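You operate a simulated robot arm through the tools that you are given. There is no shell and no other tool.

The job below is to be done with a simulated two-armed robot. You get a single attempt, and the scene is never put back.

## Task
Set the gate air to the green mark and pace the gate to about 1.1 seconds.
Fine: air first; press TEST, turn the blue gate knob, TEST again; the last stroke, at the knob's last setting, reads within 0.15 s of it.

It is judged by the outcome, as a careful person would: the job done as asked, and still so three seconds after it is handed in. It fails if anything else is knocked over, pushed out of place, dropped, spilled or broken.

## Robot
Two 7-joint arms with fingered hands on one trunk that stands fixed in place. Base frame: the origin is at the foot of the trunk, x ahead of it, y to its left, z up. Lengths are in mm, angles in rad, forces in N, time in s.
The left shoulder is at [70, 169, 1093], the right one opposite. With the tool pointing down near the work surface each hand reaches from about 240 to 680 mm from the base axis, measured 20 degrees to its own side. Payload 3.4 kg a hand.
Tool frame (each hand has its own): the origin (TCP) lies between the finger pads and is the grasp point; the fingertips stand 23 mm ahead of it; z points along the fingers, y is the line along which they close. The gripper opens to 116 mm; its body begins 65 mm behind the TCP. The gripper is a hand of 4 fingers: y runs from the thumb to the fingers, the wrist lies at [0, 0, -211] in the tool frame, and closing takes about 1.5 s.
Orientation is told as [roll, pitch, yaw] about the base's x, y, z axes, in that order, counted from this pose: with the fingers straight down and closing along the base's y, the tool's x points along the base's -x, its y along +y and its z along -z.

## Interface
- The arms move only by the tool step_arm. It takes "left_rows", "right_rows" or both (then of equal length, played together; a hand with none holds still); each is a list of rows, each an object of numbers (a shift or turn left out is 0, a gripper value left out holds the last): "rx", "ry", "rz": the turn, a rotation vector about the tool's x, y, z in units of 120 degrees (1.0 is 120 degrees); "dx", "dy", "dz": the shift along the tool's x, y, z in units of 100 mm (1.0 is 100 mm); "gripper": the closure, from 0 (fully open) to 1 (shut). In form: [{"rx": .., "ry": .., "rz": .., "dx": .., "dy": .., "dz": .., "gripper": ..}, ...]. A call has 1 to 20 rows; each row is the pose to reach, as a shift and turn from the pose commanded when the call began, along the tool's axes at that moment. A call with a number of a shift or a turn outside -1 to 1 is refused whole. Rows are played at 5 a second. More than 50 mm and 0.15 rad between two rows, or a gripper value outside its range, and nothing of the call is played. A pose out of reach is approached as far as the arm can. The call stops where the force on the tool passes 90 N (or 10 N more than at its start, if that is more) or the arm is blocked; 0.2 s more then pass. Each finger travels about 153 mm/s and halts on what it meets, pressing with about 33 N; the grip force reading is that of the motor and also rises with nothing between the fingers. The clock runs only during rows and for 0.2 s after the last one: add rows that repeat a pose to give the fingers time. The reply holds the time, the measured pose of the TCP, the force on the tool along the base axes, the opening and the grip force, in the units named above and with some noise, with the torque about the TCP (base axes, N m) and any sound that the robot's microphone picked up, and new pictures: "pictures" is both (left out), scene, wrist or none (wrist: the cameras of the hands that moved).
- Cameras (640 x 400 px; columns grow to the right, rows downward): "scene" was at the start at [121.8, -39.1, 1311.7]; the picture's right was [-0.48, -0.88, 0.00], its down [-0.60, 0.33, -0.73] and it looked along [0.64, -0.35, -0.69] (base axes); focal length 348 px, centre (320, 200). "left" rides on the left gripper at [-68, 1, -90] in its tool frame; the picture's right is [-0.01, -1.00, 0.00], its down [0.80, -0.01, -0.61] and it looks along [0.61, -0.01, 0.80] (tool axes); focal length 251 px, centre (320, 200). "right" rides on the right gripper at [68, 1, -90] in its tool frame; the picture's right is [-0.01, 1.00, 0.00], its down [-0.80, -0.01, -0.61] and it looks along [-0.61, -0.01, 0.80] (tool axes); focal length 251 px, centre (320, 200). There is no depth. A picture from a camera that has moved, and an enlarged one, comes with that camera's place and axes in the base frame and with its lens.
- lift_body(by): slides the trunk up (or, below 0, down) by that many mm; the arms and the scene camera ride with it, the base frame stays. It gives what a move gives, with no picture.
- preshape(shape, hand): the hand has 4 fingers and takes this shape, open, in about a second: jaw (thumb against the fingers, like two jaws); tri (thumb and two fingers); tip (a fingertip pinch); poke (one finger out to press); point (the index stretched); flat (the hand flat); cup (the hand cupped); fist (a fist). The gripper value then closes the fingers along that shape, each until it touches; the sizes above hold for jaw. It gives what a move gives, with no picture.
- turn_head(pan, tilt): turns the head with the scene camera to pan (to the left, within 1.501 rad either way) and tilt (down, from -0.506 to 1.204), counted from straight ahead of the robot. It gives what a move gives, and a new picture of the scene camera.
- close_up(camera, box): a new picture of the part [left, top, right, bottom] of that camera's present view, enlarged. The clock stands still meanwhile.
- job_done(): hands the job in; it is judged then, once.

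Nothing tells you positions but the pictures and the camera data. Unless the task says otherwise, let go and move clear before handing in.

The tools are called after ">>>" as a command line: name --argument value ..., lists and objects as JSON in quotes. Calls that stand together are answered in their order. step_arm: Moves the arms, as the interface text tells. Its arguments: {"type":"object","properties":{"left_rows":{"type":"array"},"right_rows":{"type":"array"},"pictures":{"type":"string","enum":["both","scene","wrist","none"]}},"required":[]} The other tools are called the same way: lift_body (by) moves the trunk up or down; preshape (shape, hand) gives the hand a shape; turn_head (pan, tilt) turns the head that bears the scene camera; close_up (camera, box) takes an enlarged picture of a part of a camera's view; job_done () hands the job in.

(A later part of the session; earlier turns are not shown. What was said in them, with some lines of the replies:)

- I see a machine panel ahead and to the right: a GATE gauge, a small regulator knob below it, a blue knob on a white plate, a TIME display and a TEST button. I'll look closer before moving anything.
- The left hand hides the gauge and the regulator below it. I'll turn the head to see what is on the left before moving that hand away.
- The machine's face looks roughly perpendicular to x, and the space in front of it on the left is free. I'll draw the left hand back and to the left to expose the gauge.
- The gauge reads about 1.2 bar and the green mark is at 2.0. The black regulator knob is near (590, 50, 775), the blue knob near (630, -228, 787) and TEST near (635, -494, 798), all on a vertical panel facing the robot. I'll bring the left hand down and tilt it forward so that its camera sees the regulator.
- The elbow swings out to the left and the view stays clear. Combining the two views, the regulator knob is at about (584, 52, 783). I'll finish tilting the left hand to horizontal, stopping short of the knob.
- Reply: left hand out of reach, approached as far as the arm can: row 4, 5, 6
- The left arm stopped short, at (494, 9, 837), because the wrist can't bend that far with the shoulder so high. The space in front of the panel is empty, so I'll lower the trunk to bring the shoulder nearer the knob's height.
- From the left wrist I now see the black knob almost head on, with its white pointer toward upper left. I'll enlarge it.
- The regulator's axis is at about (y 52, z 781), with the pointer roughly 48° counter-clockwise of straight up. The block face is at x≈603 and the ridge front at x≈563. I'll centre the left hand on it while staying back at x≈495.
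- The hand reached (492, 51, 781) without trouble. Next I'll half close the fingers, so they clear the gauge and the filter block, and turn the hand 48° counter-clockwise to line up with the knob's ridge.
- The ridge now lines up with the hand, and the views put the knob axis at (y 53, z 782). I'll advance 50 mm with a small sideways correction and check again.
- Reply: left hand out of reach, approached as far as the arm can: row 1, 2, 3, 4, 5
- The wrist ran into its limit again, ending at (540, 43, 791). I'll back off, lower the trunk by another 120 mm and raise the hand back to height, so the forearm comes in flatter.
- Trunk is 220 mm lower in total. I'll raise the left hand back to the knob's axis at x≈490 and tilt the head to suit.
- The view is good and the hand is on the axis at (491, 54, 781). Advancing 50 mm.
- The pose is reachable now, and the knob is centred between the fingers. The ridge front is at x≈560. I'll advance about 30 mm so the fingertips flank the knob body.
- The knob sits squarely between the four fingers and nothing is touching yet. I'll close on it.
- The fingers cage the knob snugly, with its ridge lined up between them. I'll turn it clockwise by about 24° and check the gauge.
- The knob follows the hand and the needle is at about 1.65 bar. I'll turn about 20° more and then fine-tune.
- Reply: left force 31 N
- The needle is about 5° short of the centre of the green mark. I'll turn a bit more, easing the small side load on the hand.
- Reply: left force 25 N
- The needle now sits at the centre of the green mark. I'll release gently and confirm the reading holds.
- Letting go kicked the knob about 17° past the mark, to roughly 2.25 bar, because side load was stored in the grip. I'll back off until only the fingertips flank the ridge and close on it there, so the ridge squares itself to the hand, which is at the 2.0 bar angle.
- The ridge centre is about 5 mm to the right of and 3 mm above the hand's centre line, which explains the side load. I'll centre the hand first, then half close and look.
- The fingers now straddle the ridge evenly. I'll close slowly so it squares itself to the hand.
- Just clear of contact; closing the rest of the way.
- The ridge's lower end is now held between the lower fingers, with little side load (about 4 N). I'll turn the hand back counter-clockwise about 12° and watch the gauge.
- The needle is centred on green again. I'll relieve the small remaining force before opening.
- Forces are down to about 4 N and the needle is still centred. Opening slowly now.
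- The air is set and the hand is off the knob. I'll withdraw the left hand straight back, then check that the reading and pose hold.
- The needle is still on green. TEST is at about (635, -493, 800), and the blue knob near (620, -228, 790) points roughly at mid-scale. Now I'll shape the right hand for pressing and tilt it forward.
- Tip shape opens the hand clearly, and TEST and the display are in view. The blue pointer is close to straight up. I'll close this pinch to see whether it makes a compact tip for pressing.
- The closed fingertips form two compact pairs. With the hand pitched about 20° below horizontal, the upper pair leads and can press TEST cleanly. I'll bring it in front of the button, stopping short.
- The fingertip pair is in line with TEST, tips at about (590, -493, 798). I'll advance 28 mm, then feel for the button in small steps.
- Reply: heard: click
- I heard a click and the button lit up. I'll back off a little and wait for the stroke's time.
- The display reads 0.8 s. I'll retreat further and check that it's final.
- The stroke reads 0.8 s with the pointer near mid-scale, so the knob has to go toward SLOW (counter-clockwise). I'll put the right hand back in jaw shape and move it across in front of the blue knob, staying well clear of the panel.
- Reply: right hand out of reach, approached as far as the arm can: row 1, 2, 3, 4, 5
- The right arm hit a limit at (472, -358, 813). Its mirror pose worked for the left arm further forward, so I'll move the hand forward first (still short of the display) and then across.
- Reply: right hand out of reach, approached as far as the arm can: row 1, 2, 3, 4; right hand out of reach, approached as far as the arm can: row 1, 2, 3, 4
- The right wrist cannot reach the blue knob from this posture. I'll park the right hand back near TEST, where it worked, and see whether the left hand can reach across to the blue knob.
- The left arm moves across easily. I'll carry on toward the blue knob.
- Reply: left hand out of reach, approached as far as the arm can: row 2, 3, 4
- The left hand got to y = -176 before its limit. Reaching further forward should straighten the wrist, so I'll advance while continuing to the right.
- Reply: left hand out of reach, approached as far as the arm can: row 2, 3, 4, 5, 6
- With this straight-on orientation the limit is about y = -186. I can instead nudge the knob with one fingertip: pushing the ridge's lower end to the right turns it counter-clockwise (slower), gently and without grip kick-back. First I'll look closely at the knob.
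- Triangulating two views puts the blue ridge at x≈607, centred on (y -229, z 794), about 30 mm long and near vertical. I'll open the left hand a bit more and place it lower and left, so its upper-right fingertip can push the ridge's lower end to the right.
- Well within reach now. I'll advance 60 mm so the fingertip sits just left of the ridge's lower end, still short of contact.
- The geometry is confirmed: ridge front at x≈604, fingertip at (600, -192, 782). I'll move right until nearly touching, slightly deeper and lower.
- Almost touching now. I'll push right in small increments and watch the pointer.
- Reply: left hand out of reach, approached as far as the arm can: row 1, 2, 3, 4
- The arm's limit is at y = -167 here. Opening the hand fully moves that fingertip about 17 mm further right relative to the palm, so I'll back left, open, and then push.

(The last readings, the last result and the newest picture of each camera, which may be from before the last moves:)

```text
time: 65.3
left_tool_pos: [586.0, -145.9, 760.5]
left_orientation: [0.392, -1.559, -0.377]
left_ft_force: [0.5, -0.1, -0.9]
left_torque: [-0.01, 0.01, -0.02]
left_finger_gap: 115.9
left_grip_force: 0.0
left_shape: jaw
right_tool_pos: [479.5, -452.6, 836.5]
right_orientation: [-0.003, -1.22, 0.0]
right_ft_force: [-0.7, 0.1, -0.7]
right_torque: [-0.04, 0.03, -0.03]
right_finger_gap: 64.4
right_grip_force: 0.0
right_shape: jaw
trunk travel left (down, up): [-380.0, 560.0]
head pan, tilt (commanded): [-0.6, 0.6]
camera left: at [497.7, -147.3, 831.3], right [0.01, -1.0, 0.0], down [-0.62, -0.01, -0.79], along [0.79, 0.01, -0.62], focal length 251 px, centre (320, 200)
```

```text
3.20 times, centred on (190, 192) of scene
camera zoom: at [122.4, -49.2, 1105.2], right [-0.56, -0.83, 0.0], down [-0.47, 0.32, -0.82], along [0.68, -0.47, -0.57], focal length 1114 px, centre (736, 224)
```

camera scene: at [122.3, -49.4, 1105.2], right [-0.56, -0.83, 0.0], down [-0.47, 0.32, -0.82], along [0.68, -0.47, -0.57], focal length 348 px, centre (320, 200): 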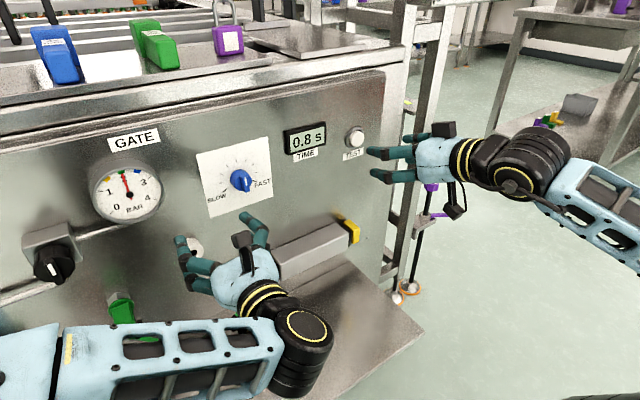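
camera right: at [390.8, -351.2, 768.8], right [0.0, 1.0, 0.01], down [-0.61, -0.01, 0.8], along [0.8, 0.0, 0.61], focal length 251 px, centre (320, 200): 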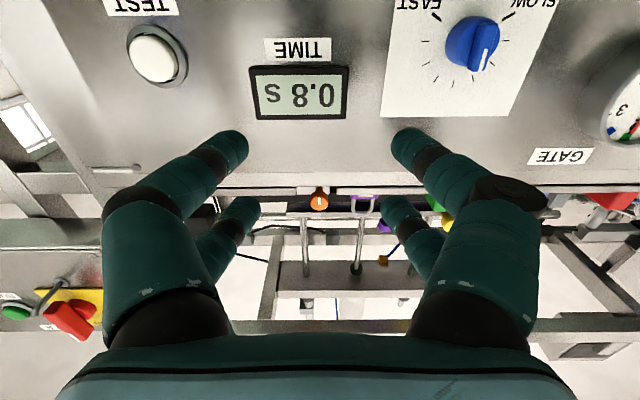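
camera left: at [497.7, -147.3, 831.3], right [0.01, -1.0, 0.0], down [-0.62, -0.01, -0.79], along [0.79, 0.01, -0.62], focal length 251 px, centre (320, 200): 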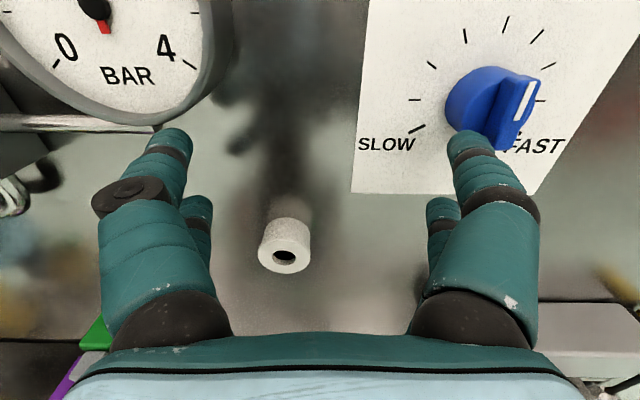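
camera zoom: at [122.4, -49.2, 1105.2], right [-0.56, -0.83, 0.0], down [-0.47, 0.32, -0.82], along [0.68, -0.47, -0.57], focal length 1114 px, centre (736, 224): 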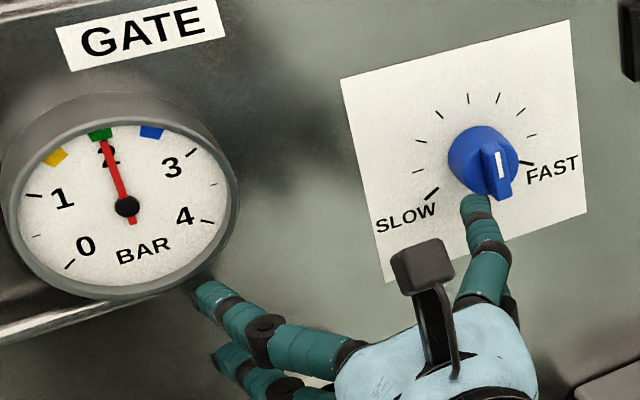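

The fingertip is about 4 mm from the ridge. Pushing right by 9 mm should turn the knob roughly 20–25°.

>>> step_arm --left_rows '[{"dy": -0.03, "dx": 0.015}, {"dy": -0.05, "dx": 0.015}, {"dy": -0.07, "dx": 0.015}, {"dy": -0.09, "dx": 0.015}, {"dy": -0.09, "dx": 0.015}]' --pictures "none"

>>> close_up --camera "left" --box '[400, 40, 592, 200]'

>>> close_up --camera "scene" --box '[190, 130, 290, 220]'

```text
time: 66.5
left_tool_pos: [587.0, -154.2, 759.8]
left_orientation: [0.355, -1.558, -0.34]
left_ft_force: [0.1, 2.5, 0.1]
left_torque: [-0.05, 0.04, 0.04]
left_finger_gap: 115.5
left_grip_force: 0.1
left_shape: jaw
right_tool_pos: [480.2, -451.0, 836.6]
right_orientation: [-0.002, -1.22, 0.003]
right_ft_force: [0.1, -0.1, 0.9]
right_torque: [-0.01, -0.01, -0.01]
right_finger_gap: 64.3
right_grip_force: 0.1
right_shape: jaw
trunk travel left (down, up): [-380.0, 560.0]
head pan, tilt (commanded): [-0.6, 0.6]
```

```text
2.50 times, centred on (496, 120) of left
camera zoom: at [498.5, -155.8, 830.3], right [0.02, -1.0, 0.0], down [-0.62, -0.01, -0.79], along [0.79, 0.01, -0.62], focal length 629 px, centre (-120, 400)
```

zoom: 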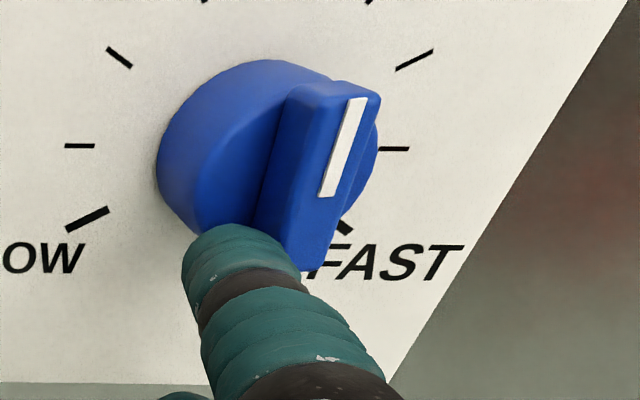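

```text
4.44 times, centred on (240, 175) of scene
camera zoom: at [122.4, -48.8, 1105.2], right [-0.56, -0.83, 0.0], down [-0.47, 0.32, -0.83], along [0.68, -0.47, -0.56], focal length 1546 px, centre (676, 311)
```

zoom: 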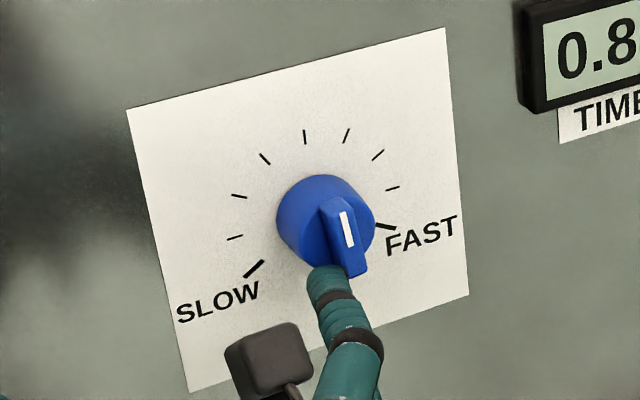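

Contact now, at about 2.5 N. Pushing further in small steps.

>>> step_arm --left_rows '[{"dy": -0.02}, {"dy": -0.04}, {"dy": -0.06}, {"dy": -0.06}]' --pictures "none"

>>> close_up --camera "left" --box '[400, 40, 592, 200]'

>>> close_up --camera "scene" --box '[190, 130, 290, 220]'

```text
time: 67.5
left_tool_pos: [586.4, -160.5, 758.6]
left_orientation: [0.353, -1.559, -0.342]
left_ft_force: [-1.6, 3.9, -2.4]
left_torque: [0.12, 0.03, 0.0]
left_finger_gap: 115.4
left_grip_force: 0.1
left_shape: jaw
right_tool_pos: [480.2, -451.0, 836.2]
right_orientation: [-0.001, -1.22, 0.004]
right_ft_force: [-0.1, -0.4, -1.0]
right_torque: [0.0, -0.04, -0.01]
right_finger_gap: 64.1
right_grip_force: 0.0
right_shape: jaw
trunk travel left (down, up): [-380.0, 560.0]
head pan, tilt (commanded): [-0.6, 0.6]
```

```text
2.50 times, centred on (496, 120) of left
camera zoom: at [498.0, -161.4, 830.2], right [0.01, -1.0, 0.0], down [-0.62, -0.01, -0.79], along [0.79, 0.01, -0.62], focal length 629 px, centre (-120, 400)
```

zoom: 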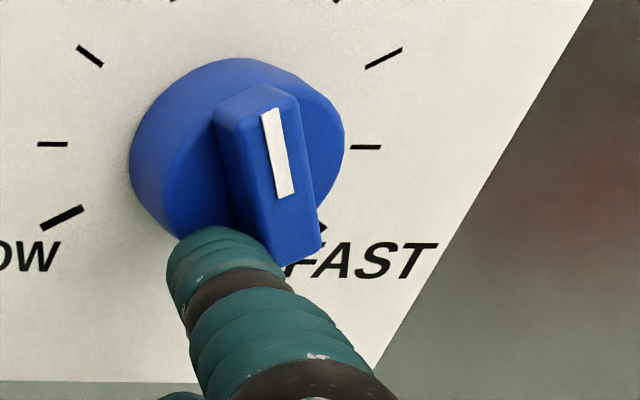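

```text
4.44 times, centred on (240, 175) of scene
camera zoom: at [122.6, -48.7, 1105.2], right [-0.56, -0.83, 0.0], down [-0.47, 0.32, -0.83], along [0.68, -0.47, -0.56], focal length 1546 px, centre (676, 311)
```

zoom: 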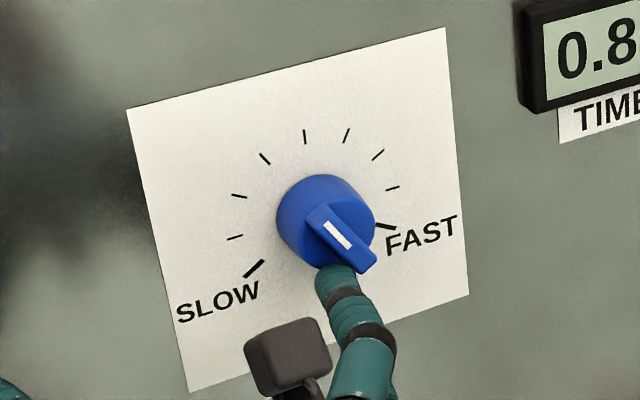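

The pointer has moved about 32° counter-clockwise, just past one tick toward SLOW. I'll take the finger off the ridge and back away a bit, then press TEST again with the right hand.

>>> step_arm --left_rows '[{"dy": 0.05}, {"dy": 0.12}, {"dy": 0.12, "dz": -0.2}, {"dy": 0.12, "dz": -0.4}]' --right_rows '[{"gripper": 0.6}, {"gripper": 0.8}, {"gripper": 1.0}, {"gripper": 1.0}]' --pictures "both"

>>> close_up --camera "scene" --box '[190, 100, 390, 225]'

```text
time: 68.5
left_tool_pos: [546.4, -149.1, 760.8]
left_orientation: [0.381, -1.558, -0.366]
left_ft_force: [0.4, 0.1, -0.6]
left_torque: [-0.02, -0.05, 0.01]
left_finger_gap: 116.0
left_grip_force: 0.0
left_shape: jaw
right_tool_pos: [479.9, -452.0, 836.8]
right_orientation: [-0.001, -1.221, 0.003]
right_ft_force: [-0.3, -0.3, -0.2]
right_torque: [-0.01, 0.0, 0.04]
right_finger_gap: 0.0
right_grip_force: 32.8
right_shape: jaw
trunk travel left (down, up): [-380.0, 560.0]
head pan, tilt (commanded): [-0.6, 0.6]
camera scene: at [122.3, -49.3, 1105.2], right [-0.56, -0.83, 0.0], down [-0.47, 0.32, -0.83], along [0.68, -0.47, -0.56], focal length 348 px, centre (320, 200)
camera right: at [370.7, -451.0, 803.8], right [0.0, 1.0, 0.01], down [-0.3, -0.01, 0.95], along [0.95, 0.0, 0.3], focal length 251 px, centre (320, 200)
camera left: at [458.1, -150.1, 830.9], right [0.01, -1.0, 0.0], down [-0.62, -0.01, -0.79], along [0.79, 0.01, -0.62], focal length 251 px, centre (320, 200)
```

scene: 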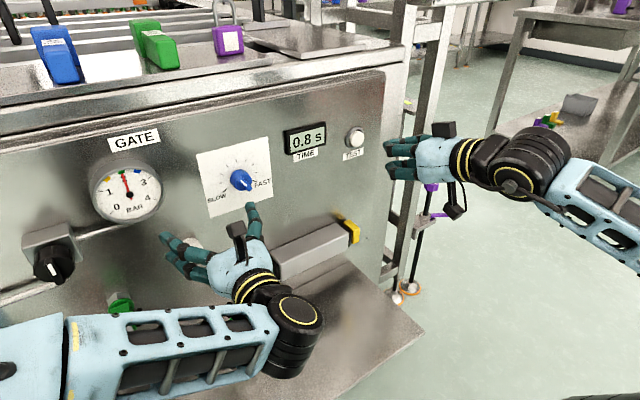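
right: 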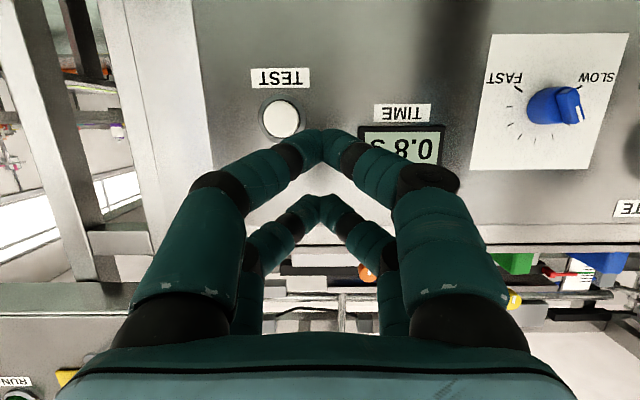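
left: 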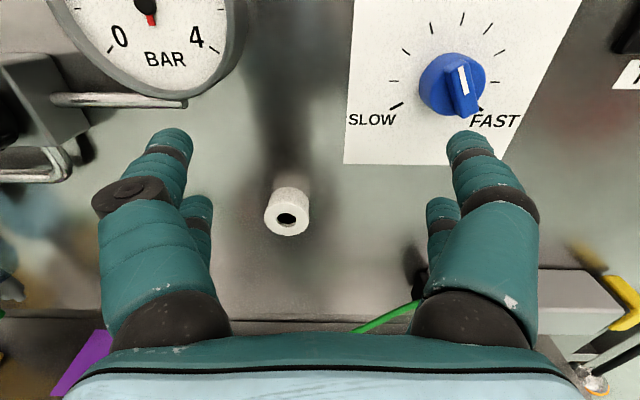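

```text
3.20 times, centred on (290, 162) of scene
camera zoom: at [122.3, -49.3, 1105.2], right [-0.56, -0.83, 0.0], down [-0.47, 0.32, -0.83], along [0.68, -0.47, -0.56], focal length 1114 px, centre (416, 320)
```

zoom: 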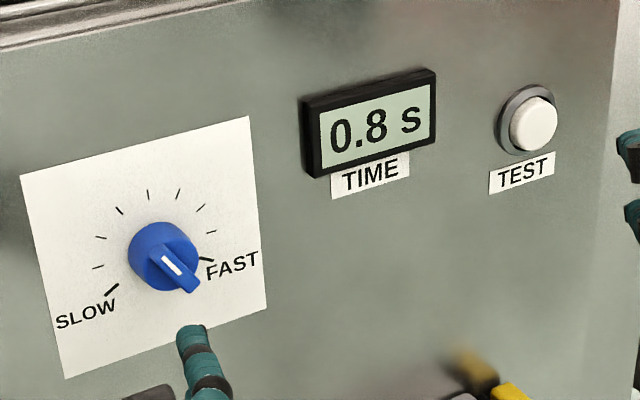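

The knob held its new setting. I'll bring the right hand's closed fingertips back in front of TEST.

>>> step_arm --right_rows '[{"dx": 0.04, "dy": -0.2, "dz": 0.2}, {"dx": 0.08, "dy": -0.395, "dz": 0.4}, {"dx": 0.113, "dy": -0.395, "dz": 0.65}, {"dx": 0.113, "dy": -0.395, "dz": 0.85}, {"dx": 0.113, "dy": -0.395, "dz": 0.946}, {"dx": 0.113, "dy": -0.395, "dz": 0.946}]' --pictures "none"

>>> close_up --camera "scene" --box '[260, 90, 420, 190]'

```text
time: 69.9
left_tool_pos: [547.2, -148.8, 760.4]
left_orientation: [0.397, -1.558, -0.381]
left_ft_force: [-0.9, 0.0, 0.5]
left_torque: [0.03, 0.02, 0.0]
left_finger_gap: 115.9
left_grip_force: 0.0
left_shape: jaw
right_tool_pos: [564.1, -489.9, 792.3]
right_orientation: [-0.001, -1.221, 0.002]
right_ft_force: [1.0, 0.7, -0.2]
right_torque: [0.01, 0.0, 0.01]
right_finger_gap: 0.0
right_grip_force: 32.7
right_shape: jaw
trunk travel left (down, up): [-380.0, 560.0]
head pan, tilt (commanded): [-0.6, 0.6]
```

```text
4.00 times, centred on (340, 140) of scene
camera zoom: at [122.3, -49.3, 1105.2], right [-0.56, -0.83, 0.0], down [-0.47, 0.32, -0.82], along [0.68, -0.47, -0.57], focal length 1392 px, centre (240, 440)
```

zoom: 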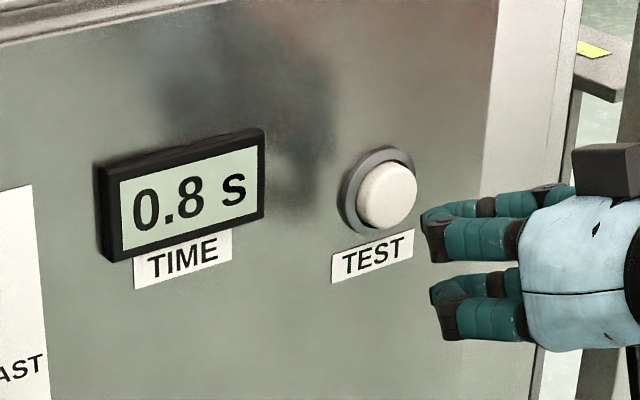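

Pressing TEST with the same motion as before, then backing off and waiting.

>>> step_arm --right_rows '[{"dx": -0.05, "dz": 0.1, "dy": -0.02}, {"dx": -0.08, "dz": 0.2, "dy": -0.02}, {"dx": -0.1, "dz": 0.25, "dy": -0.02}, {"dx": -0.122, "dz": 0.291, "dy": -0.02}, {"dx": -0.122, "dz": 0.291, "dy": -0.02}, {"dx": -0.06, "dz": 0.14, "dy": -0.02}, {"dx": -0.06, "dz": 0.14, "dy": -0.02}, {"dx": -0.06, "dz": 0.14, "dy": -0.02}, {"dx": -0.06, "dz": 0.14, "dy": -0.02}, {"dx": -0.06, "dz": 0.14, "dy": -0.02}, {"dx": -0.06, "dz": 0.14, "dy": -0.02}, {"dx": -0.06, "dz": 0.14, "dy": -0.02}, {"dx": -0.06, "dz": 0.14, "dy": -0.02}, {"dx": -0.06, "dz": 0.14, "dy": -0.02}]' --pictures "none"

>>> close_up --camera "scene" --box '[190, 100, 390, 225]'

```text
time: 72.9
left_tool_pos: [547.2, -148.5, 760.1]
left_orientation: [0.397, -1.558, -0.381]
left_ft_force: [0.0, 0.1, -0.1]
left_torque: [0.0, -0.01, 0.01]
left_finger_gap: 116.0
left_grip_force: 0.1
left_shape: jaw
right_tool_pos: [580.0, -492.0, 792.7]
right_orientation: [-0.002, -1.22, 0.002]
right_ft_force: [-0.7, -0.5, -0.2]
right_torque: [0.0, -0.01, -0.05]
right_finger_gap: 0.0
right_grip_force: 33.2
right_shape: jaw
trunk travel left (down, up): [-380.0, 560.0]
head pan, tilt (commanded): [-0.6, 0.6]
heard: click
```

```text
3.20 times, centred on (290, 162) of scene
camera zoom: at [122.4, -49.3, 1105.2], right [-0.56, -0.83, 0.0], down [-0.47, 0.32, -0.82], along [0.68, -0.47, -0.57], focal length 1114 px, centre (416, 320)
```

zoom: 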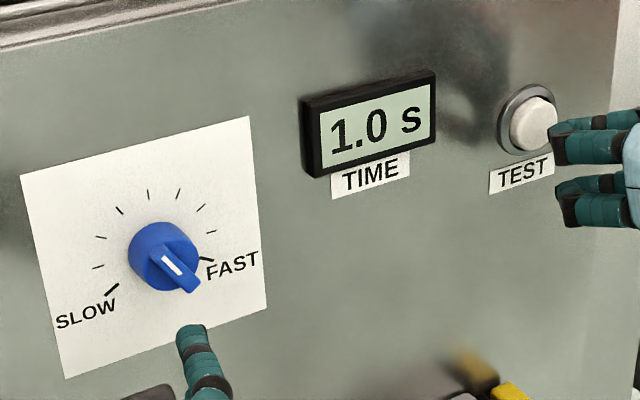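

1.0 s now, and a bit more toward SLOW should give 1.1 s (roughly 15°). The left finger goes back in, slightly lower for better leverage, and nudges the ridge a little further.

>>> step_arm --left_rows '[{"dz": 0.2, "dx": 0.02}, {"dz": 0.39, "dx": 0.02}, {"dz": 0.39, "dx": 0.02, "dy": -0.05}, {"dz": 0.39, "dx": 0.02, "dy": -0.09}, {"dz": 0.39, "dx": 0.02, "dy": -0.115}, {"dz": 0.39, "dx": 0.02, "dy": -0.13}, {"dz": 0.39, "dx": 0.02, "dy": -0.13}]' --pictures "none"

>>> close_up --camera "left" --box '[400, 40, 592, 200]'

>>> close_up --camera "scene" --box '[190, 130, 290, 220]'

```text
time: 74.5
left_tool_pos: [586.4, -161.6, 757.3]
left_orientation: [0.37, -1.558, -0.355]
left_ft_force: [-0.5, 1.1, -1.1]
left_torque: [0.08, 0.04, 0.02]
left_finger_gap: 115.8
left_grip_force: 0.1
left_shape: jaw
right_tool_pos: [580.7, -491.5, 793.2]
right_orientation: [-0.001, -1.219, 0.002]
right_ft_force: [0.3, -0.7, 0.4]
right_torque: [0.0, 0.04, -0.04]
right_finger_gap: 0.1
right_grip_force: 32.5
right_shape: jaw
trunk travel left (down, up): [-380.0, 560.0]
head pan, tilt (commanded): [-0.6, 0.6]
```

```text
2.50 times, centred on (496, 120) of left
camera zoom: at [497.1, -162.4, 827.7], right [0.02, -1.0, 0.0], down [-0.62, -0.01, -0.79], along [0.79, 0.01, -0.62], focal length 629 px, centre (-120, 400)
```

zoom: 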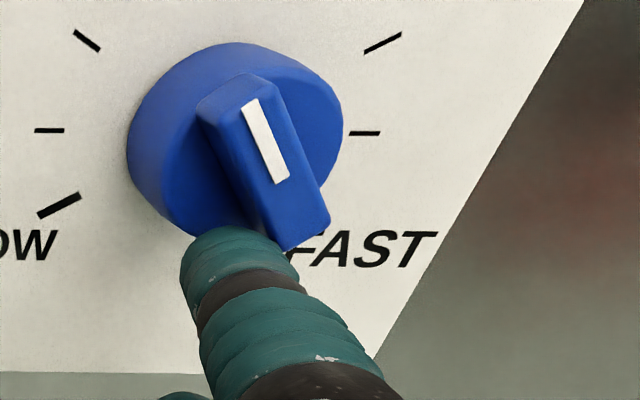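

```text
4.44 times, centred on (240, 175) of scene
camera zoom: at [122.7, -49.0, 1105.2], right [-0.56, -0.83, 0.0], down [-0.47, 0.32, -0.82], along [0.68, -0.47, -0.57], focal length 1546 px, centre (676, 311)
```

zoom: 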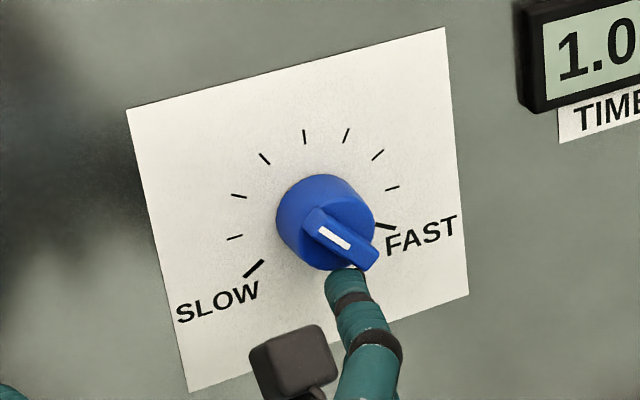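

The pointer is at about -40° now. A touch more, about 6°.

>>> step_arm --left_rows '[{"dy": -0.006}, {"dy": -0.012}, {"dy": -0.012}]' --pictures "none"

>>> close_up --camera "left" --box '[400, 40, 592, 200]'

```text
time: 75.3
left_tool_pos: [586.6, -162.3, 757.5]
left_orientation: [0.382, -1.558, -0.366]
left_ft_force: [-0.3, 1.0, -2.0]
left_torque: [0.1, 0.01, 0.04]
left_finger_gap: 115.7
left_grip_force: 0.0
left_shape: jaw
right_tool_pos: [580.1, -491.9, 792.3]
right_orientation: [-0.001, -1.221, 0.004]
right_ft_force: [-0.7, -0.5, -0.2]
right_torque: [0.0, -0.01, 0.0]
right_finger_gap: 0.2
right_grip_force: 33.3
right_shape: jaw
trunk travel left (down, up): [-380.0, 560.0]
head pan, tilt (commanded): [-0.6, 0.6]
```

```text
2.50 times, centred on (496, 120) of left
camera zoom: at [497.3, -163.7, 828.4], right [0.01, -1.0, 0.0], down [-0.62, -0.01, -0.79], along [0.79, 0.01, -0.62], focal length 629 px, centre (-120, 400)
```

zoom: 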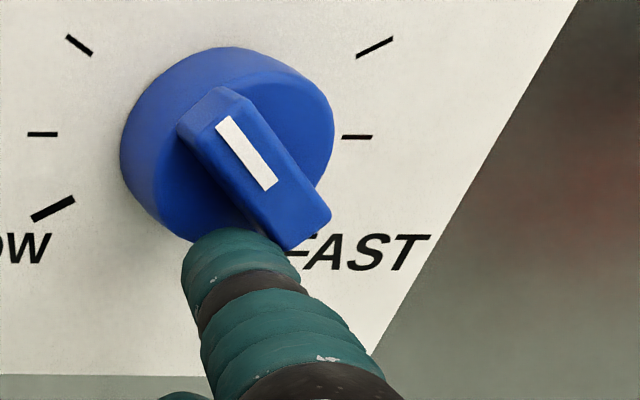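

The pointer is at about -48° now. I'll take the left finger off carefully and test again.

>>> step_arm --left_rows '[{"dy": 0.05}, {"dy": 0.12}, {"dy": 0.12, "dz": -0.2}, {"dy": 0.12, "dz": -0.4}]' --pictures "none"

>>> step_arm --right_rows '[{"dx": -0.02, "dz": 0.05}, {"dx": -0.05, "dz": 0.11}, {"dx": -0.062, "dz": 0.151}, {"dx": -0.062, "dz": 0.151}, {"dx": 0.0, "dz": 0.0}, {"dx": 0.0, "dz": 0.0}, {"dx": 0.0, "dz": 0.0}, {"dx": 0.0, "dz": 0.0}, {"dx": 0.0, "dz": 0.0}, {"dx": 0.0, "dz": 0.0}, {"dx": 0.0, "dz": 0.0}, {"dx": 0.0, "dz": 0.0}, {"dx": 0.0, "dz": 0.0}]' --pictures "none"

>>> close_up --camera "scene" --box '[190, 100, 390, 225]'

```text
time: 76.3
left_tool_pos: [546.9, -151.8, 758.6]
left_orientation: [0.356, -1.562, -0.34]
left_ft_force: [-0.9, -0.2, 0.7]
left_torque: [0.0, 0.01, 0.04]
left_finger_gap: 116.0
left_grip_force: 0.0
left_shape: jaw
right_tool_pos: [579.7, -492.5, 792.5]
right_orientation: [-0.001, -1.221, 0.002]
right_ft_force: [0.3, -0.4, -0.7]
right_torque: [0.02, 0.0, 0.01]
right_finger_gap: 0.0
right_grip_force: 33.0
right_shape: jaw
trunk travel left (down, up): [-380.0, 560.0]
head pan, tilt (commanded): [-0.6, 0.6]
```

```text
time: 79.1
left_tool_pos: [547.4, -151.2, 758.6]
left_orientation: [0.393, -1.557, -0.378]
left_ft_force: [-0.6, 0.1, -0.2]
left_torque: [-0.02, -0.03, -0.03]
left_finger_gap: 115.9
left_grip_force: 0.1
left_shape: jaw
right_tool_pos: [579.1, -490.4, 792.2]
right_orientation: [-0.001, -1.218, 0.003]
right_ft_force: [0.5, -0.5, -0.7]
right_torque: [0.03, -0.01, -0.03]
right_finger_gap: 0.0
right_grip_force: 33.4
right_shape: jaw
trunk travel left (down, up): [-380.0, 560.0]
head pan, tilt (commanded): [-0.6, 0.6]
heard: click
```

```text
3.20 times, centred on (290, 162) of scene
camera zoom: at [122.4, -49.3, 1105.2], right [-0.56, -0.83, 0.0], down [-0.47, 0.32, -0.82], along [0.68, -0.47, -0.57], focal length 1114 px, centre (416, 320)
```

zoom: 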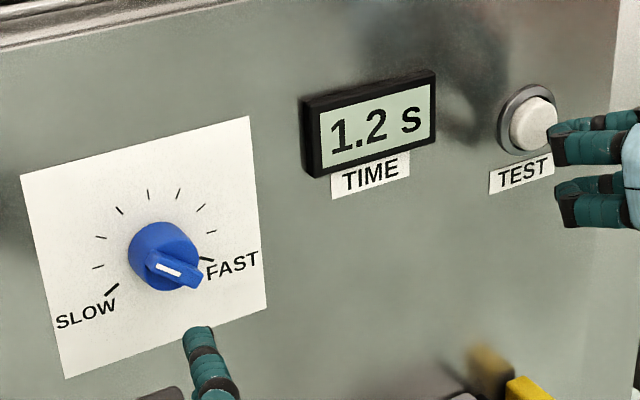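

It reads 1.2 s. That is inside the tolerance, but I'd rather be centred on 1.1, which needs about 7° back clockwise. I'll look at the knob from the left wrist first.

>>> close_up --camera "left" --box '[360, 20, 552, 180]'

>>> close_up --camera "left" --box '[60, 0, 320, 200]'

```text
2.50 times, centred on (456, 100) of left
camera zoom: at [457.9, -153.3, 828.7], right [0.01, -1.0, 0.0], down [-0.62, -0.01, -0.79], along [0.79, 0.01, -0.62], focal length 629 px, centre (-20, 450)
```

zoom: 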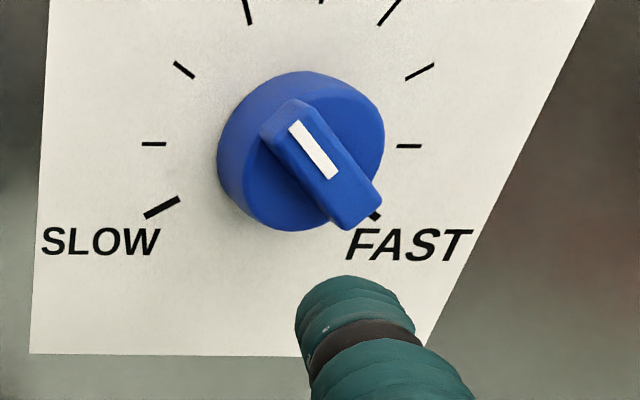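

```text
2.00 times, centred on (190, 100) of left
camera zoom: at [457.9, -153.3, 828.7], right [0.01, -1.0, 0.0], down [-0.62, -0.01, -0.79], along [0.79, 0.01, -0.62], focal length 503 px, centre (580, 400)
```

zoom: 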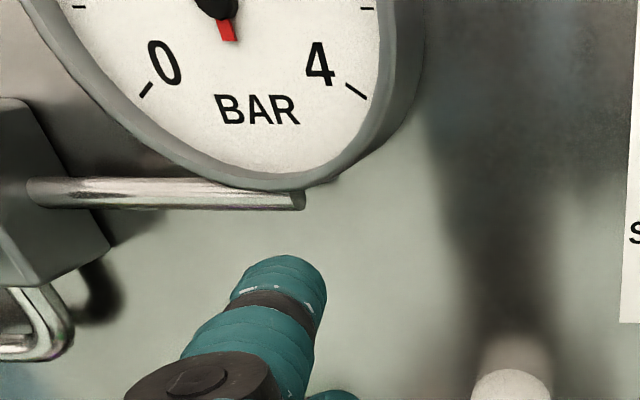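

The pointer is at -48°; -40° should give about 1.1 s. Lifting the ridge's left underside turns it clockwise. I'll bring the finger in below it and roll the hand slightly, so the right finger rises while the left one drops away from the gauge.

>>> step_arm --left_rows '[{"dz": 0.2}, {"dz": 0.39}, {"dz": 0.39, "rz": -0.03}, {"dz": 0.39, "rz": -0.055}, {"dz": 0.39, "rz": -0.075}, {"dz": 0.39, "rz": -0.075}]' --pictures "wrist"

>>> close_up --camera "left" --box '[400, 40, 592, 200]'

>>> close_up --camera "scene" --box '[90, 130, 290, 255]'

```text
time: 80.5
left_tool_pos: [585.0, -150.4, 756.9]
left_orientation: [-1.498, -1.417, 1.513]
left_ft_force: [0.6, 0.2, -0.1]
left_torque: [0.02, 0.01, -0.02]
left_finger_gap: 116.1
left_grip_force: 0.0
left_shape: jaw
right_tool_pos: [579.0, -490.2, 792.5]
right_orientation: [-0.001, -1.22, 0.002]
right_ft_force: [-0.1, -0.7, -0.3]
right_torque: [0.0, -0.01, -0.03]
right_finger_gap: 0.0
right_grip_force: 33.1
right_shape: jaw
trunk travel left (down, up): [-380.0, 560.0]
head pan, tilt (commanded): [-0.6, 0.6]
camera left: at [495.8, -141.5, 827.4], right [0.02, -0.99, 0.16], down [-0.61, -0.14, -0.78], along [0.79, -0.09, -0.61], focal length 251 px, centre (320, 200)
```

left: 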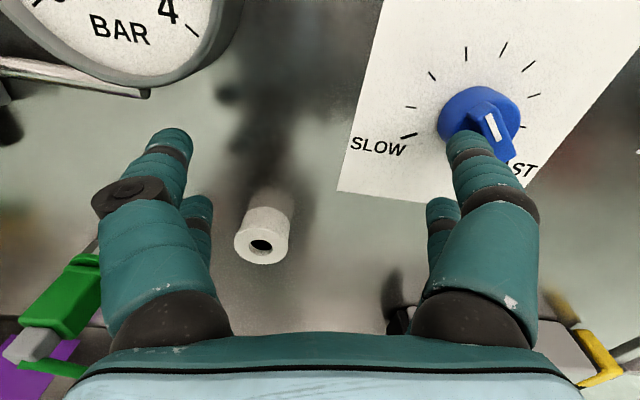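

```text
2.50 times, centred on (496, 120) of left
camera zoom: at [495.8, -141.5, 827.4], right [0.02, -0.99, 0.16], down [-0.61, -0.14, -0.78], along [0.79, -0.09, -0.61], focal length 629 px, centre (-120, 400)
```

zoom: 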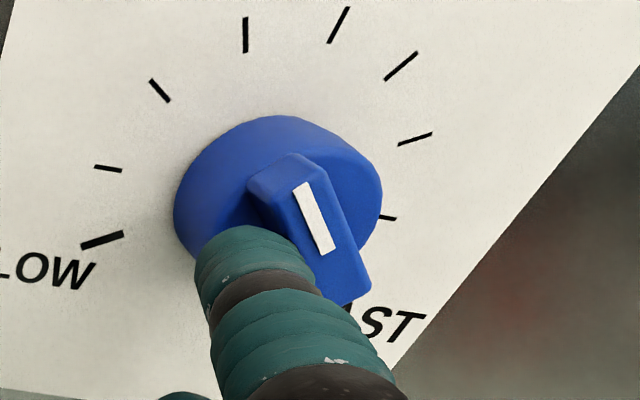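

```text
3.20 times, centred on (190, 192) of scene
camera zoom: at [122.5, -49.3, 1105.2], right [-0.56, -0.83, 0.0], down [-0.47, 0.32, -0.82], along [0.68, -0.47, -0.57], focal length 1114 px, centre (736, 224)
```

zoom: 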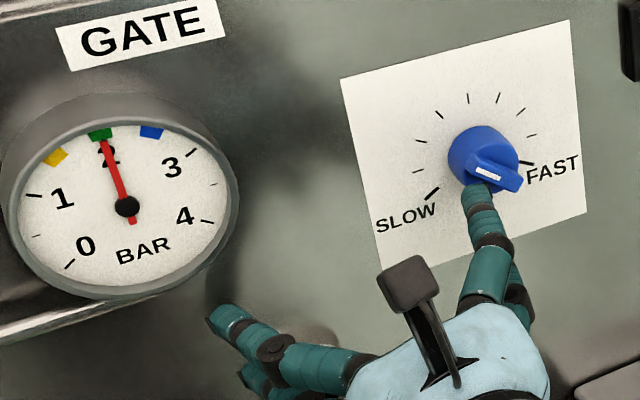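

The finger is just under the ridge. Rolling about 2.4° more should turn it the needed few degrees.

>>> step_arm --left_rows '[{"rz": -0.01}, {"rz": -0.02}, {"rz": -0.02}]' --pictures "none"

>>> close_up --camera "left" --box '[400, 40, 592, 200]'

>>> close_up --camera "scene" --box '[190, 130, 290, 220]'

```text
time: 81.3
left_tool_pos: [584.1, -150.8, 758.0]
left_orientation: [-1.513, -1.375, 1.53]
left_ft_force: [-0.3, 0.2, 0.0]
left_torque: [0.04, 0.02, 0.04]
left_finger_gap: 115.9
left_grip_force: 0.0
left_shape: jaw
right_tool_pos: [580.2, -491.8, 792.6]
right_orientation: [-0.002, -1.221, 0.001]
right_ft_force: [0.2, 0.3, -0.2]
right_torque: [-0.01, -0.02, 0.03]
right_finger_gap: 0.0
right_grip_force: 33.0
right_shape: jaw
trunk travel left (down, up): [-380.0, 560.0]
head pan, tilt (commanded): [-0.6, 0.6]
```

```text
2.50 times, centred on (496, 120) of left
camera zoom: at [495.6, -138.1, 826.9], right [0.02, -0.98, 0.2], down [-0.61, -0.17, -0.77], along [0.79, -0.11, -0.6], focal length 629 px, centre (-120, 400)
```

zoom: 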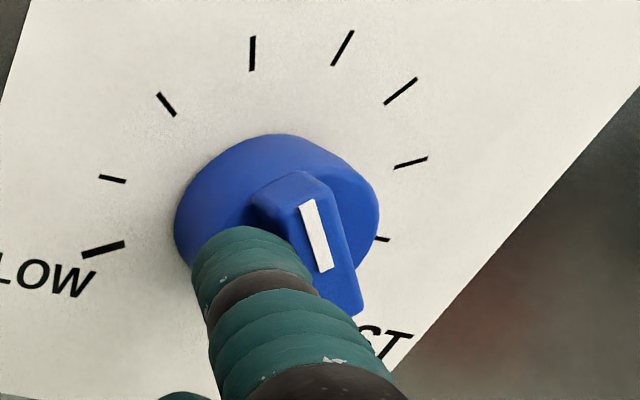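

```text
4.44 times, centred on (240, 175) of scene
camera zoom: at [122.5, -49.2, 1105.2], right [-0.56, -0.83, 0.0], down [-0.47, 0.32, -0.82], along [0.68, -0.47, -0.57], focal length 1546 px, centre (676, 311)
```

zoom: 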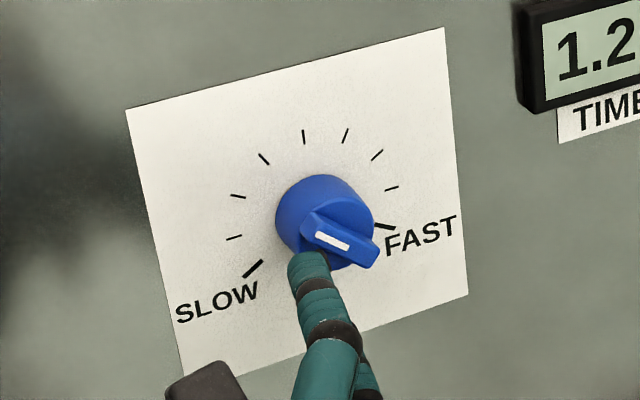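

Just making contact, with the pointer at about -46°. A bit more.

>>> step_arm --left_rows '[{"rz": -0.008}, {"rz": -0.014}, {"rz": -0.014}]' --pictures "none"

>>> close_up --camera "left" --box '[400, 40, 592, 200]'

>>> close_up --camera "scene" --box '[190, 130, 290, 220]'

```text
time: 82.1
left_tool_pos: [584.7, -150.4, 758.9]
left_orientation: [-1.522, -1.344, 1.536]
left_ft_force: [0.2, 1.4, -0.4]
left_torque: [0.02, 0.01, 0.02]
left_finger_gap: 116.1
left_grip_force: 0.1
left_shape: jaw
right_tool_pos: [580.3, -490.8, 793.4]
right_orientation: [-0.001, -1.22, 0.002]
right_ft_force: [-0.4, 0.2, 0.3]
right_torque: [-0.02, -0.02, 0.0]
right_finger_gap: 0.0
right_grip_force: 33.0
right_shape: jaw
trunk travel left (down, up): [-380.0, 560.0]
head pan, tilt (commanded): [-0.6, 0.6]
```

```text
2.50 times, centred on (496, 120) of left
camera zoom: at [495.8, -136.2, 827.0], right [0.02, -0.97, 0.23], down [-0.61, -0.19, -0.77], along [0.79, -0.13, -0.6], focal length 629 px, centre (-120, 400)
```

zoom: 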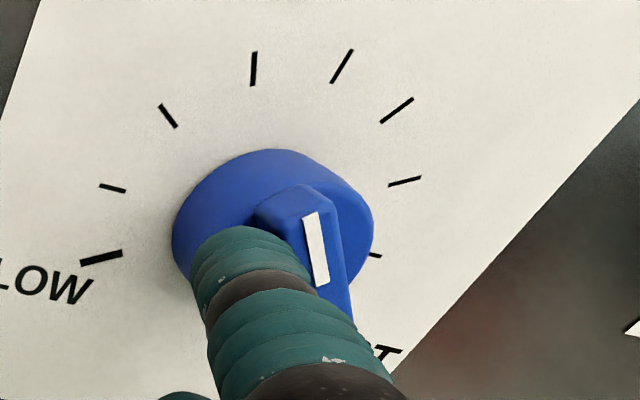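

```text
4.44 times, centred on (240, 175) of scene
camera zoom: at [122.5, -49.2, 1105.2], right [-0.56, -0.83, 0.0], down [-0.47, 0.32, -0.82], along [0.68, -0.47, -0.57], focal length 1546 px, centre (676, 311)
```

zoom: 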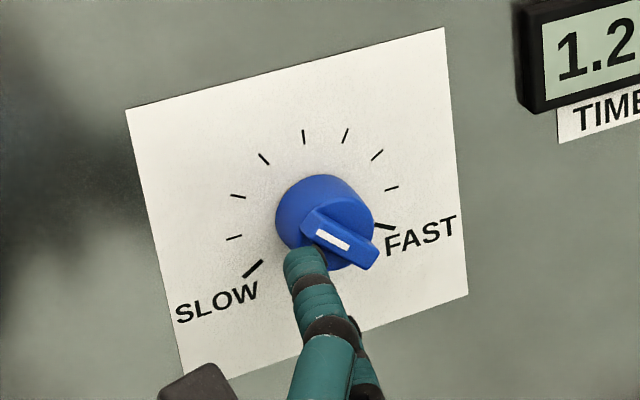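

About -43° now; one last small nudge.

>>> step_arm --left_rows '[{"rz": -0.004}, {"rz": -0.007}, {"rz": -0.007}]' --pictures "none"

>>> close_up --camera "left" --box '[400, 40, 592, 200]'

```text
time: 82.9
left_tool_pos: [584.2, -150.6, 759.0]
left_orientation: [-1.525, -1.331, 1.542]
left_ft_force: [0.5, 0.3, -1.2]
left_torque: [0.02, 0.0, 0.04]
left_finger_gap: 115.7
left_grip_force: 0.1
left_shape: jaw
right_tool_pos: [579.6, -491.9, 792.2]
right_orientation: [-0.001, -1.221, 0.003]
right_ft_force: [-0.2, 0.4, -0.1]
right_torque: [0.01, 0.02, 0.0]
right_finger_gap: 0.0
right_grip_force: 32.3
right_shape: jaw
trunk travel left (down, up): [-380.0, 560.0]
head pan, tilt (commanded): [-0.6, 0.6]
```

```text
2.50 times, centred on (496, 120) of left
camera zoom: at [495.8, -135.5, 826.4], right [0.02, -0.97, 0.25], down [-0.61, -0.2, -0.76], along [0.79, -0.14, -0.6], focal length 629 px, centre (-120, 400)
```

zoom: 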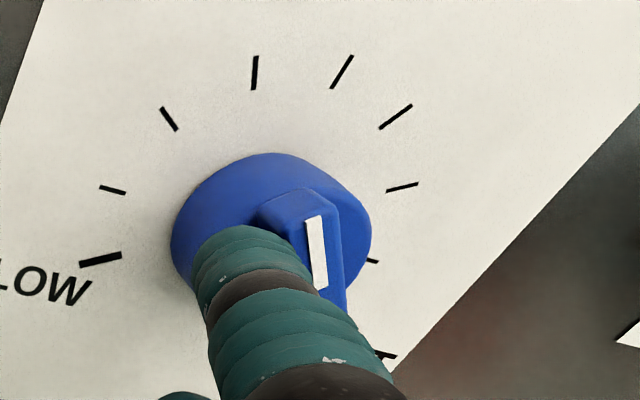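

About -42°. I'll lower the finger away, back off, and run TEST again.

>>> step_arm --left_rows '[{"rz": 0.03}, {"rz": 0.06}, {"rz": 0.06, "dz": -0.2}, {"rz": 0.06, "dz": -0.4}]' --pictures "none"

>>> close_up --camera "scene" --box '[190, 100, 390, 225]'

>>> step_arm --right_rows '[{"dx": -0.02, "dz": 0.05}, {"dx": -0.05, "dz": 0.11}, {"dx": -0.062, "dz": 0.151}, {"dx": -0.062, "dz": 0.151}, {"dx": 0.0, "dz": 0.0}, {"dx": 0.0, "dz": 0.0}, {"dx": 0.0, "dz": 0.0}, {"dx": 0.0, "dz": 0.0}, {"dx": 0.0, "dz": 0.0}, {"dx": 0.0, "dz": 0.0}, {"dx": 0.0, "dz": 0.0}, {"dx": 0.0, "dz": 0.0}, {"dx": 0.0, "dz": 0.0}]' --pictures "none"

>>> close_up --camera "scene" --box '[190, 100, 390, 225]'

```text
time: 83.9
left_tool_pos: [544.2, -151.4, 758.7]
left_orientation: [-1.479, -1.459, 1.495]
left_ft_force: [-0.8, 1.1, 0.2]
left_torque: [-0.01, -0.03, 0.01]
left_finger_gap: 115.8
left_grip_force: 0.0
left_shape: jaw
right_tool_pos: [579.0, -489.8, 792.1]
right_orientation: [-0.002, -1.221, 0.002]
right_ft_force: [-0.6, -0.4, -0.4]
right_torque: [-0.02, -0.02, 0.01]
right_finger_gap: 0.2
right_grip_force: 33.0
right_shape: jaw
trunk travel left (down, up): [-380.0, 560.0]
head pan, tilt (commanded): [-0.6, 0.6]
```

```text
3.20 times, centred on (290, 162) of scene
camera zoom: at [122.2, -49.3, 1105.2], right [-0.56, -0.83, 0.0], down [-0.47, 0.32, -0.83], along [0.68, -0.47, -0.56], focal length 1114 px, centre (416, 320)
```

zoom: 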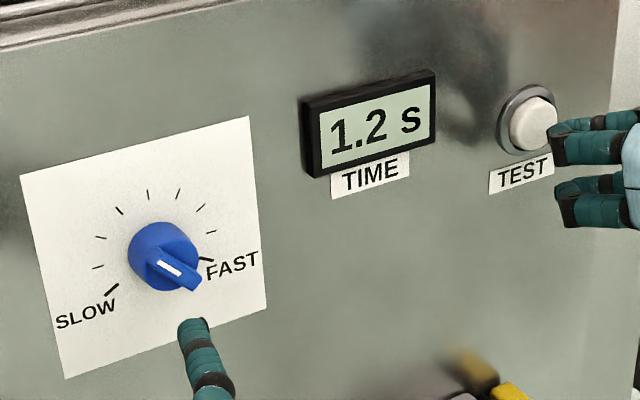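

```text
time: 86.7
left_tool_pos: [544.6, -152.0, 759.2]
left_orientation: [-1.475, -1.457, 1.49]
left_ft_force: [0.3, 0.5, 0.1]
left_torque: [-0.05, 0.0, -0.01]
left_finger_gap: 116.0
left_grip_force: 0.0
left_shape: jaw
right_tool_pos: [579.4, -491.5, 792.6]
right_orientation: [-0.002, -1.22, 0.001]
right_ft_force: [-0.2, 0.6, -0.4]
right_torque: [0.01, 0.02, 0.01]
right_finger_gap: 0.0
right_grip_force: 33.2
right_shape: jaw
trunk travel left (down, up): [-380.0, 560.0]
head pan, tilt (commanded): [-0.6, 0.6]
heard: click
```

```text
3.20 times, centred on (290, 162) of scene
camera zoom: at [122.4, -49.3, 1105.2], right [-0.56, -0.83, 0.0], down [-0.47, 0.32, -0.82], along [0.68, -0.47, -0.57], focal length 1114 px, centre (416, 320)
```

zoom: 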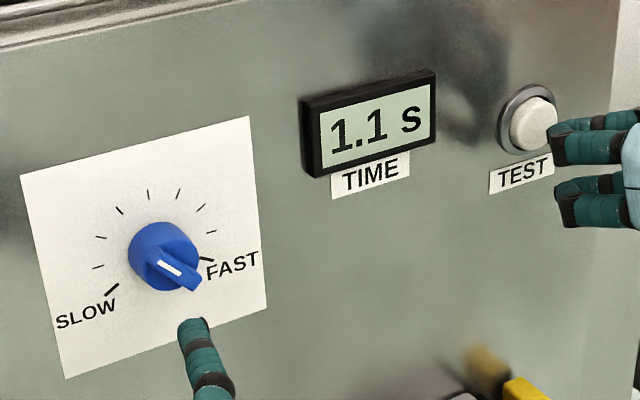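

It reads 1.1 s at the knob's present setting. I'll withdraw both hands straight back from the panel and make a final check.

>>> step_arm --left_rows '[{"dz": -0.2}, {"dz": -0.4}, {"dz": -0.6}, {"dz": -0.8}, {"dz": -0.8}]' --right_rows '[{"dx": 0.07, "dz": -0.2}, {"dx": 0.14, "dz": -0.4}, {"dx": 0.2, "dz": -0.6}, {"dx": 0.27, "dz": -0.8}, {"dx": 0.27, "dz": -0.8}]' --pictures "scene"

>>> close_up --camera "scene" --box '[80, 100, 390, 290]'

>>> close_up --camera "scene" --box '[80, 140, 180, 230]'

```text
time: 87.9
left_tool_pos: [465.1, -153.1, 759.9]
left_orientation: [-1.472, -1.457, 1.487]
left_ft_force: [0.5, 0.6, 0.1]
left_torque: [0.01, 0.0, 0.01]
left_finger_gap: 115.9
left_grip_force: 0.0
left_shape: jaw
right_tool_pos: [495.9, -492.7, 794.4]
right_orientation: [-0.001, -1.22, 0.003]
right_ft_force: [0.3, 0.4, -0.5]
right_torque: [-0.01, -0.01, 0.02]
right_finger_gap: 0.1
right_grip_force: 32.7
right_shape: jaw
trunk travel left (down, up): [-380.0, 560.0]
head pan, tilt (commanded): [-0.6, 0.6]
camera scene: at [122.6, -49.3, 1105.2], right [-0.56, -0.83, 0.0], down [-0.47, 0.32, -0.82], along [0.68, -0.47, -0.57], focal length 348 px, centre (320, 200)
```

scene: 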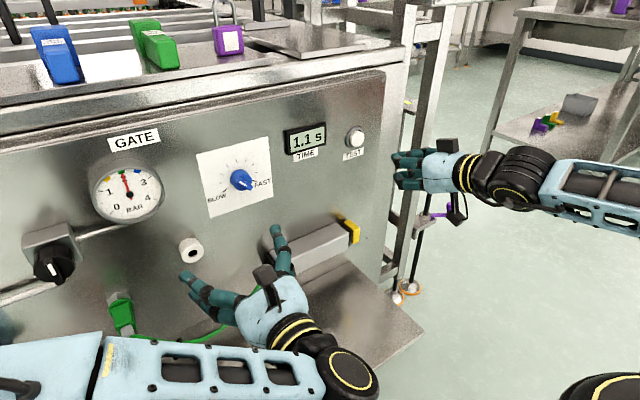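

```text
2.06 times, centred on (235, 195) of scene
camera zoom: at [122.6, -49.3, 1105.2], right [-0.56, -0.83, 0.0], down [-0.47, 0.32, -0.82], along [0.68, -0.47, -0.57], focal length 718 px, centre (496, 210)
```

zoom: 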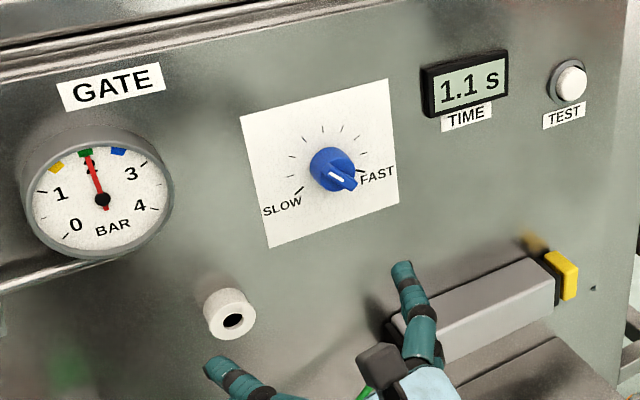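

```text
4.44 times, centred on (130, 185) of scene
camera zoom: at [122.6, -49.3, 1105.2], right [-0.56, -0.83, 0.0], down [-0.47, 0.32, -0.82], along [0.68, -0.47, -0.57], focal length 1546 px, centre (1164, 267)
```

zoom: 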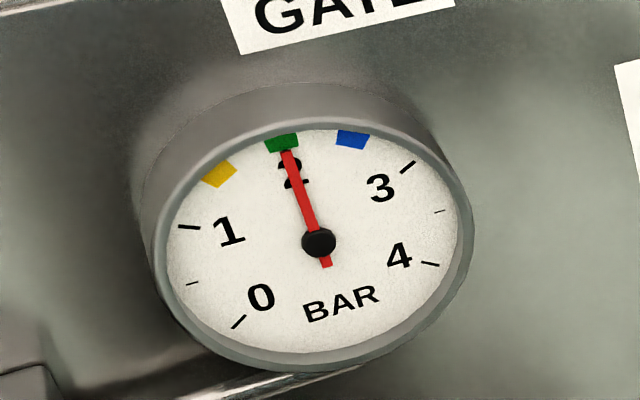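

The gauge needle points at the green mark and the last stroke reads 1.1 s at the knob's current setting. Both hands are clear of the panel and nothing else has moved, so I'm handing in.

>>> job_done

```text
The job is handed in.
```

The gate air is on the green mark (2.0 bar), and the last TEST stroke read 1.1 s at the blue knob's current setting.

1. **Air:** I set this first with the black regulator knob. On my first release it jumped to about 2.25 bar, so I brought it back. The needle was still on green at the final check.
2. **Pacing:** The first TEST read 0.8 s. I turned the blue knob toward SLOW and tested again: 1.0 s, then 1.2 s, and 1.1 s after a small turn back.

Nothing else was knocked or moved, and both hands were clear of the panel when I handed in. The robot's trunk is 220 mm lower than at the start, because the left arm could not reach the regulator from the original height.
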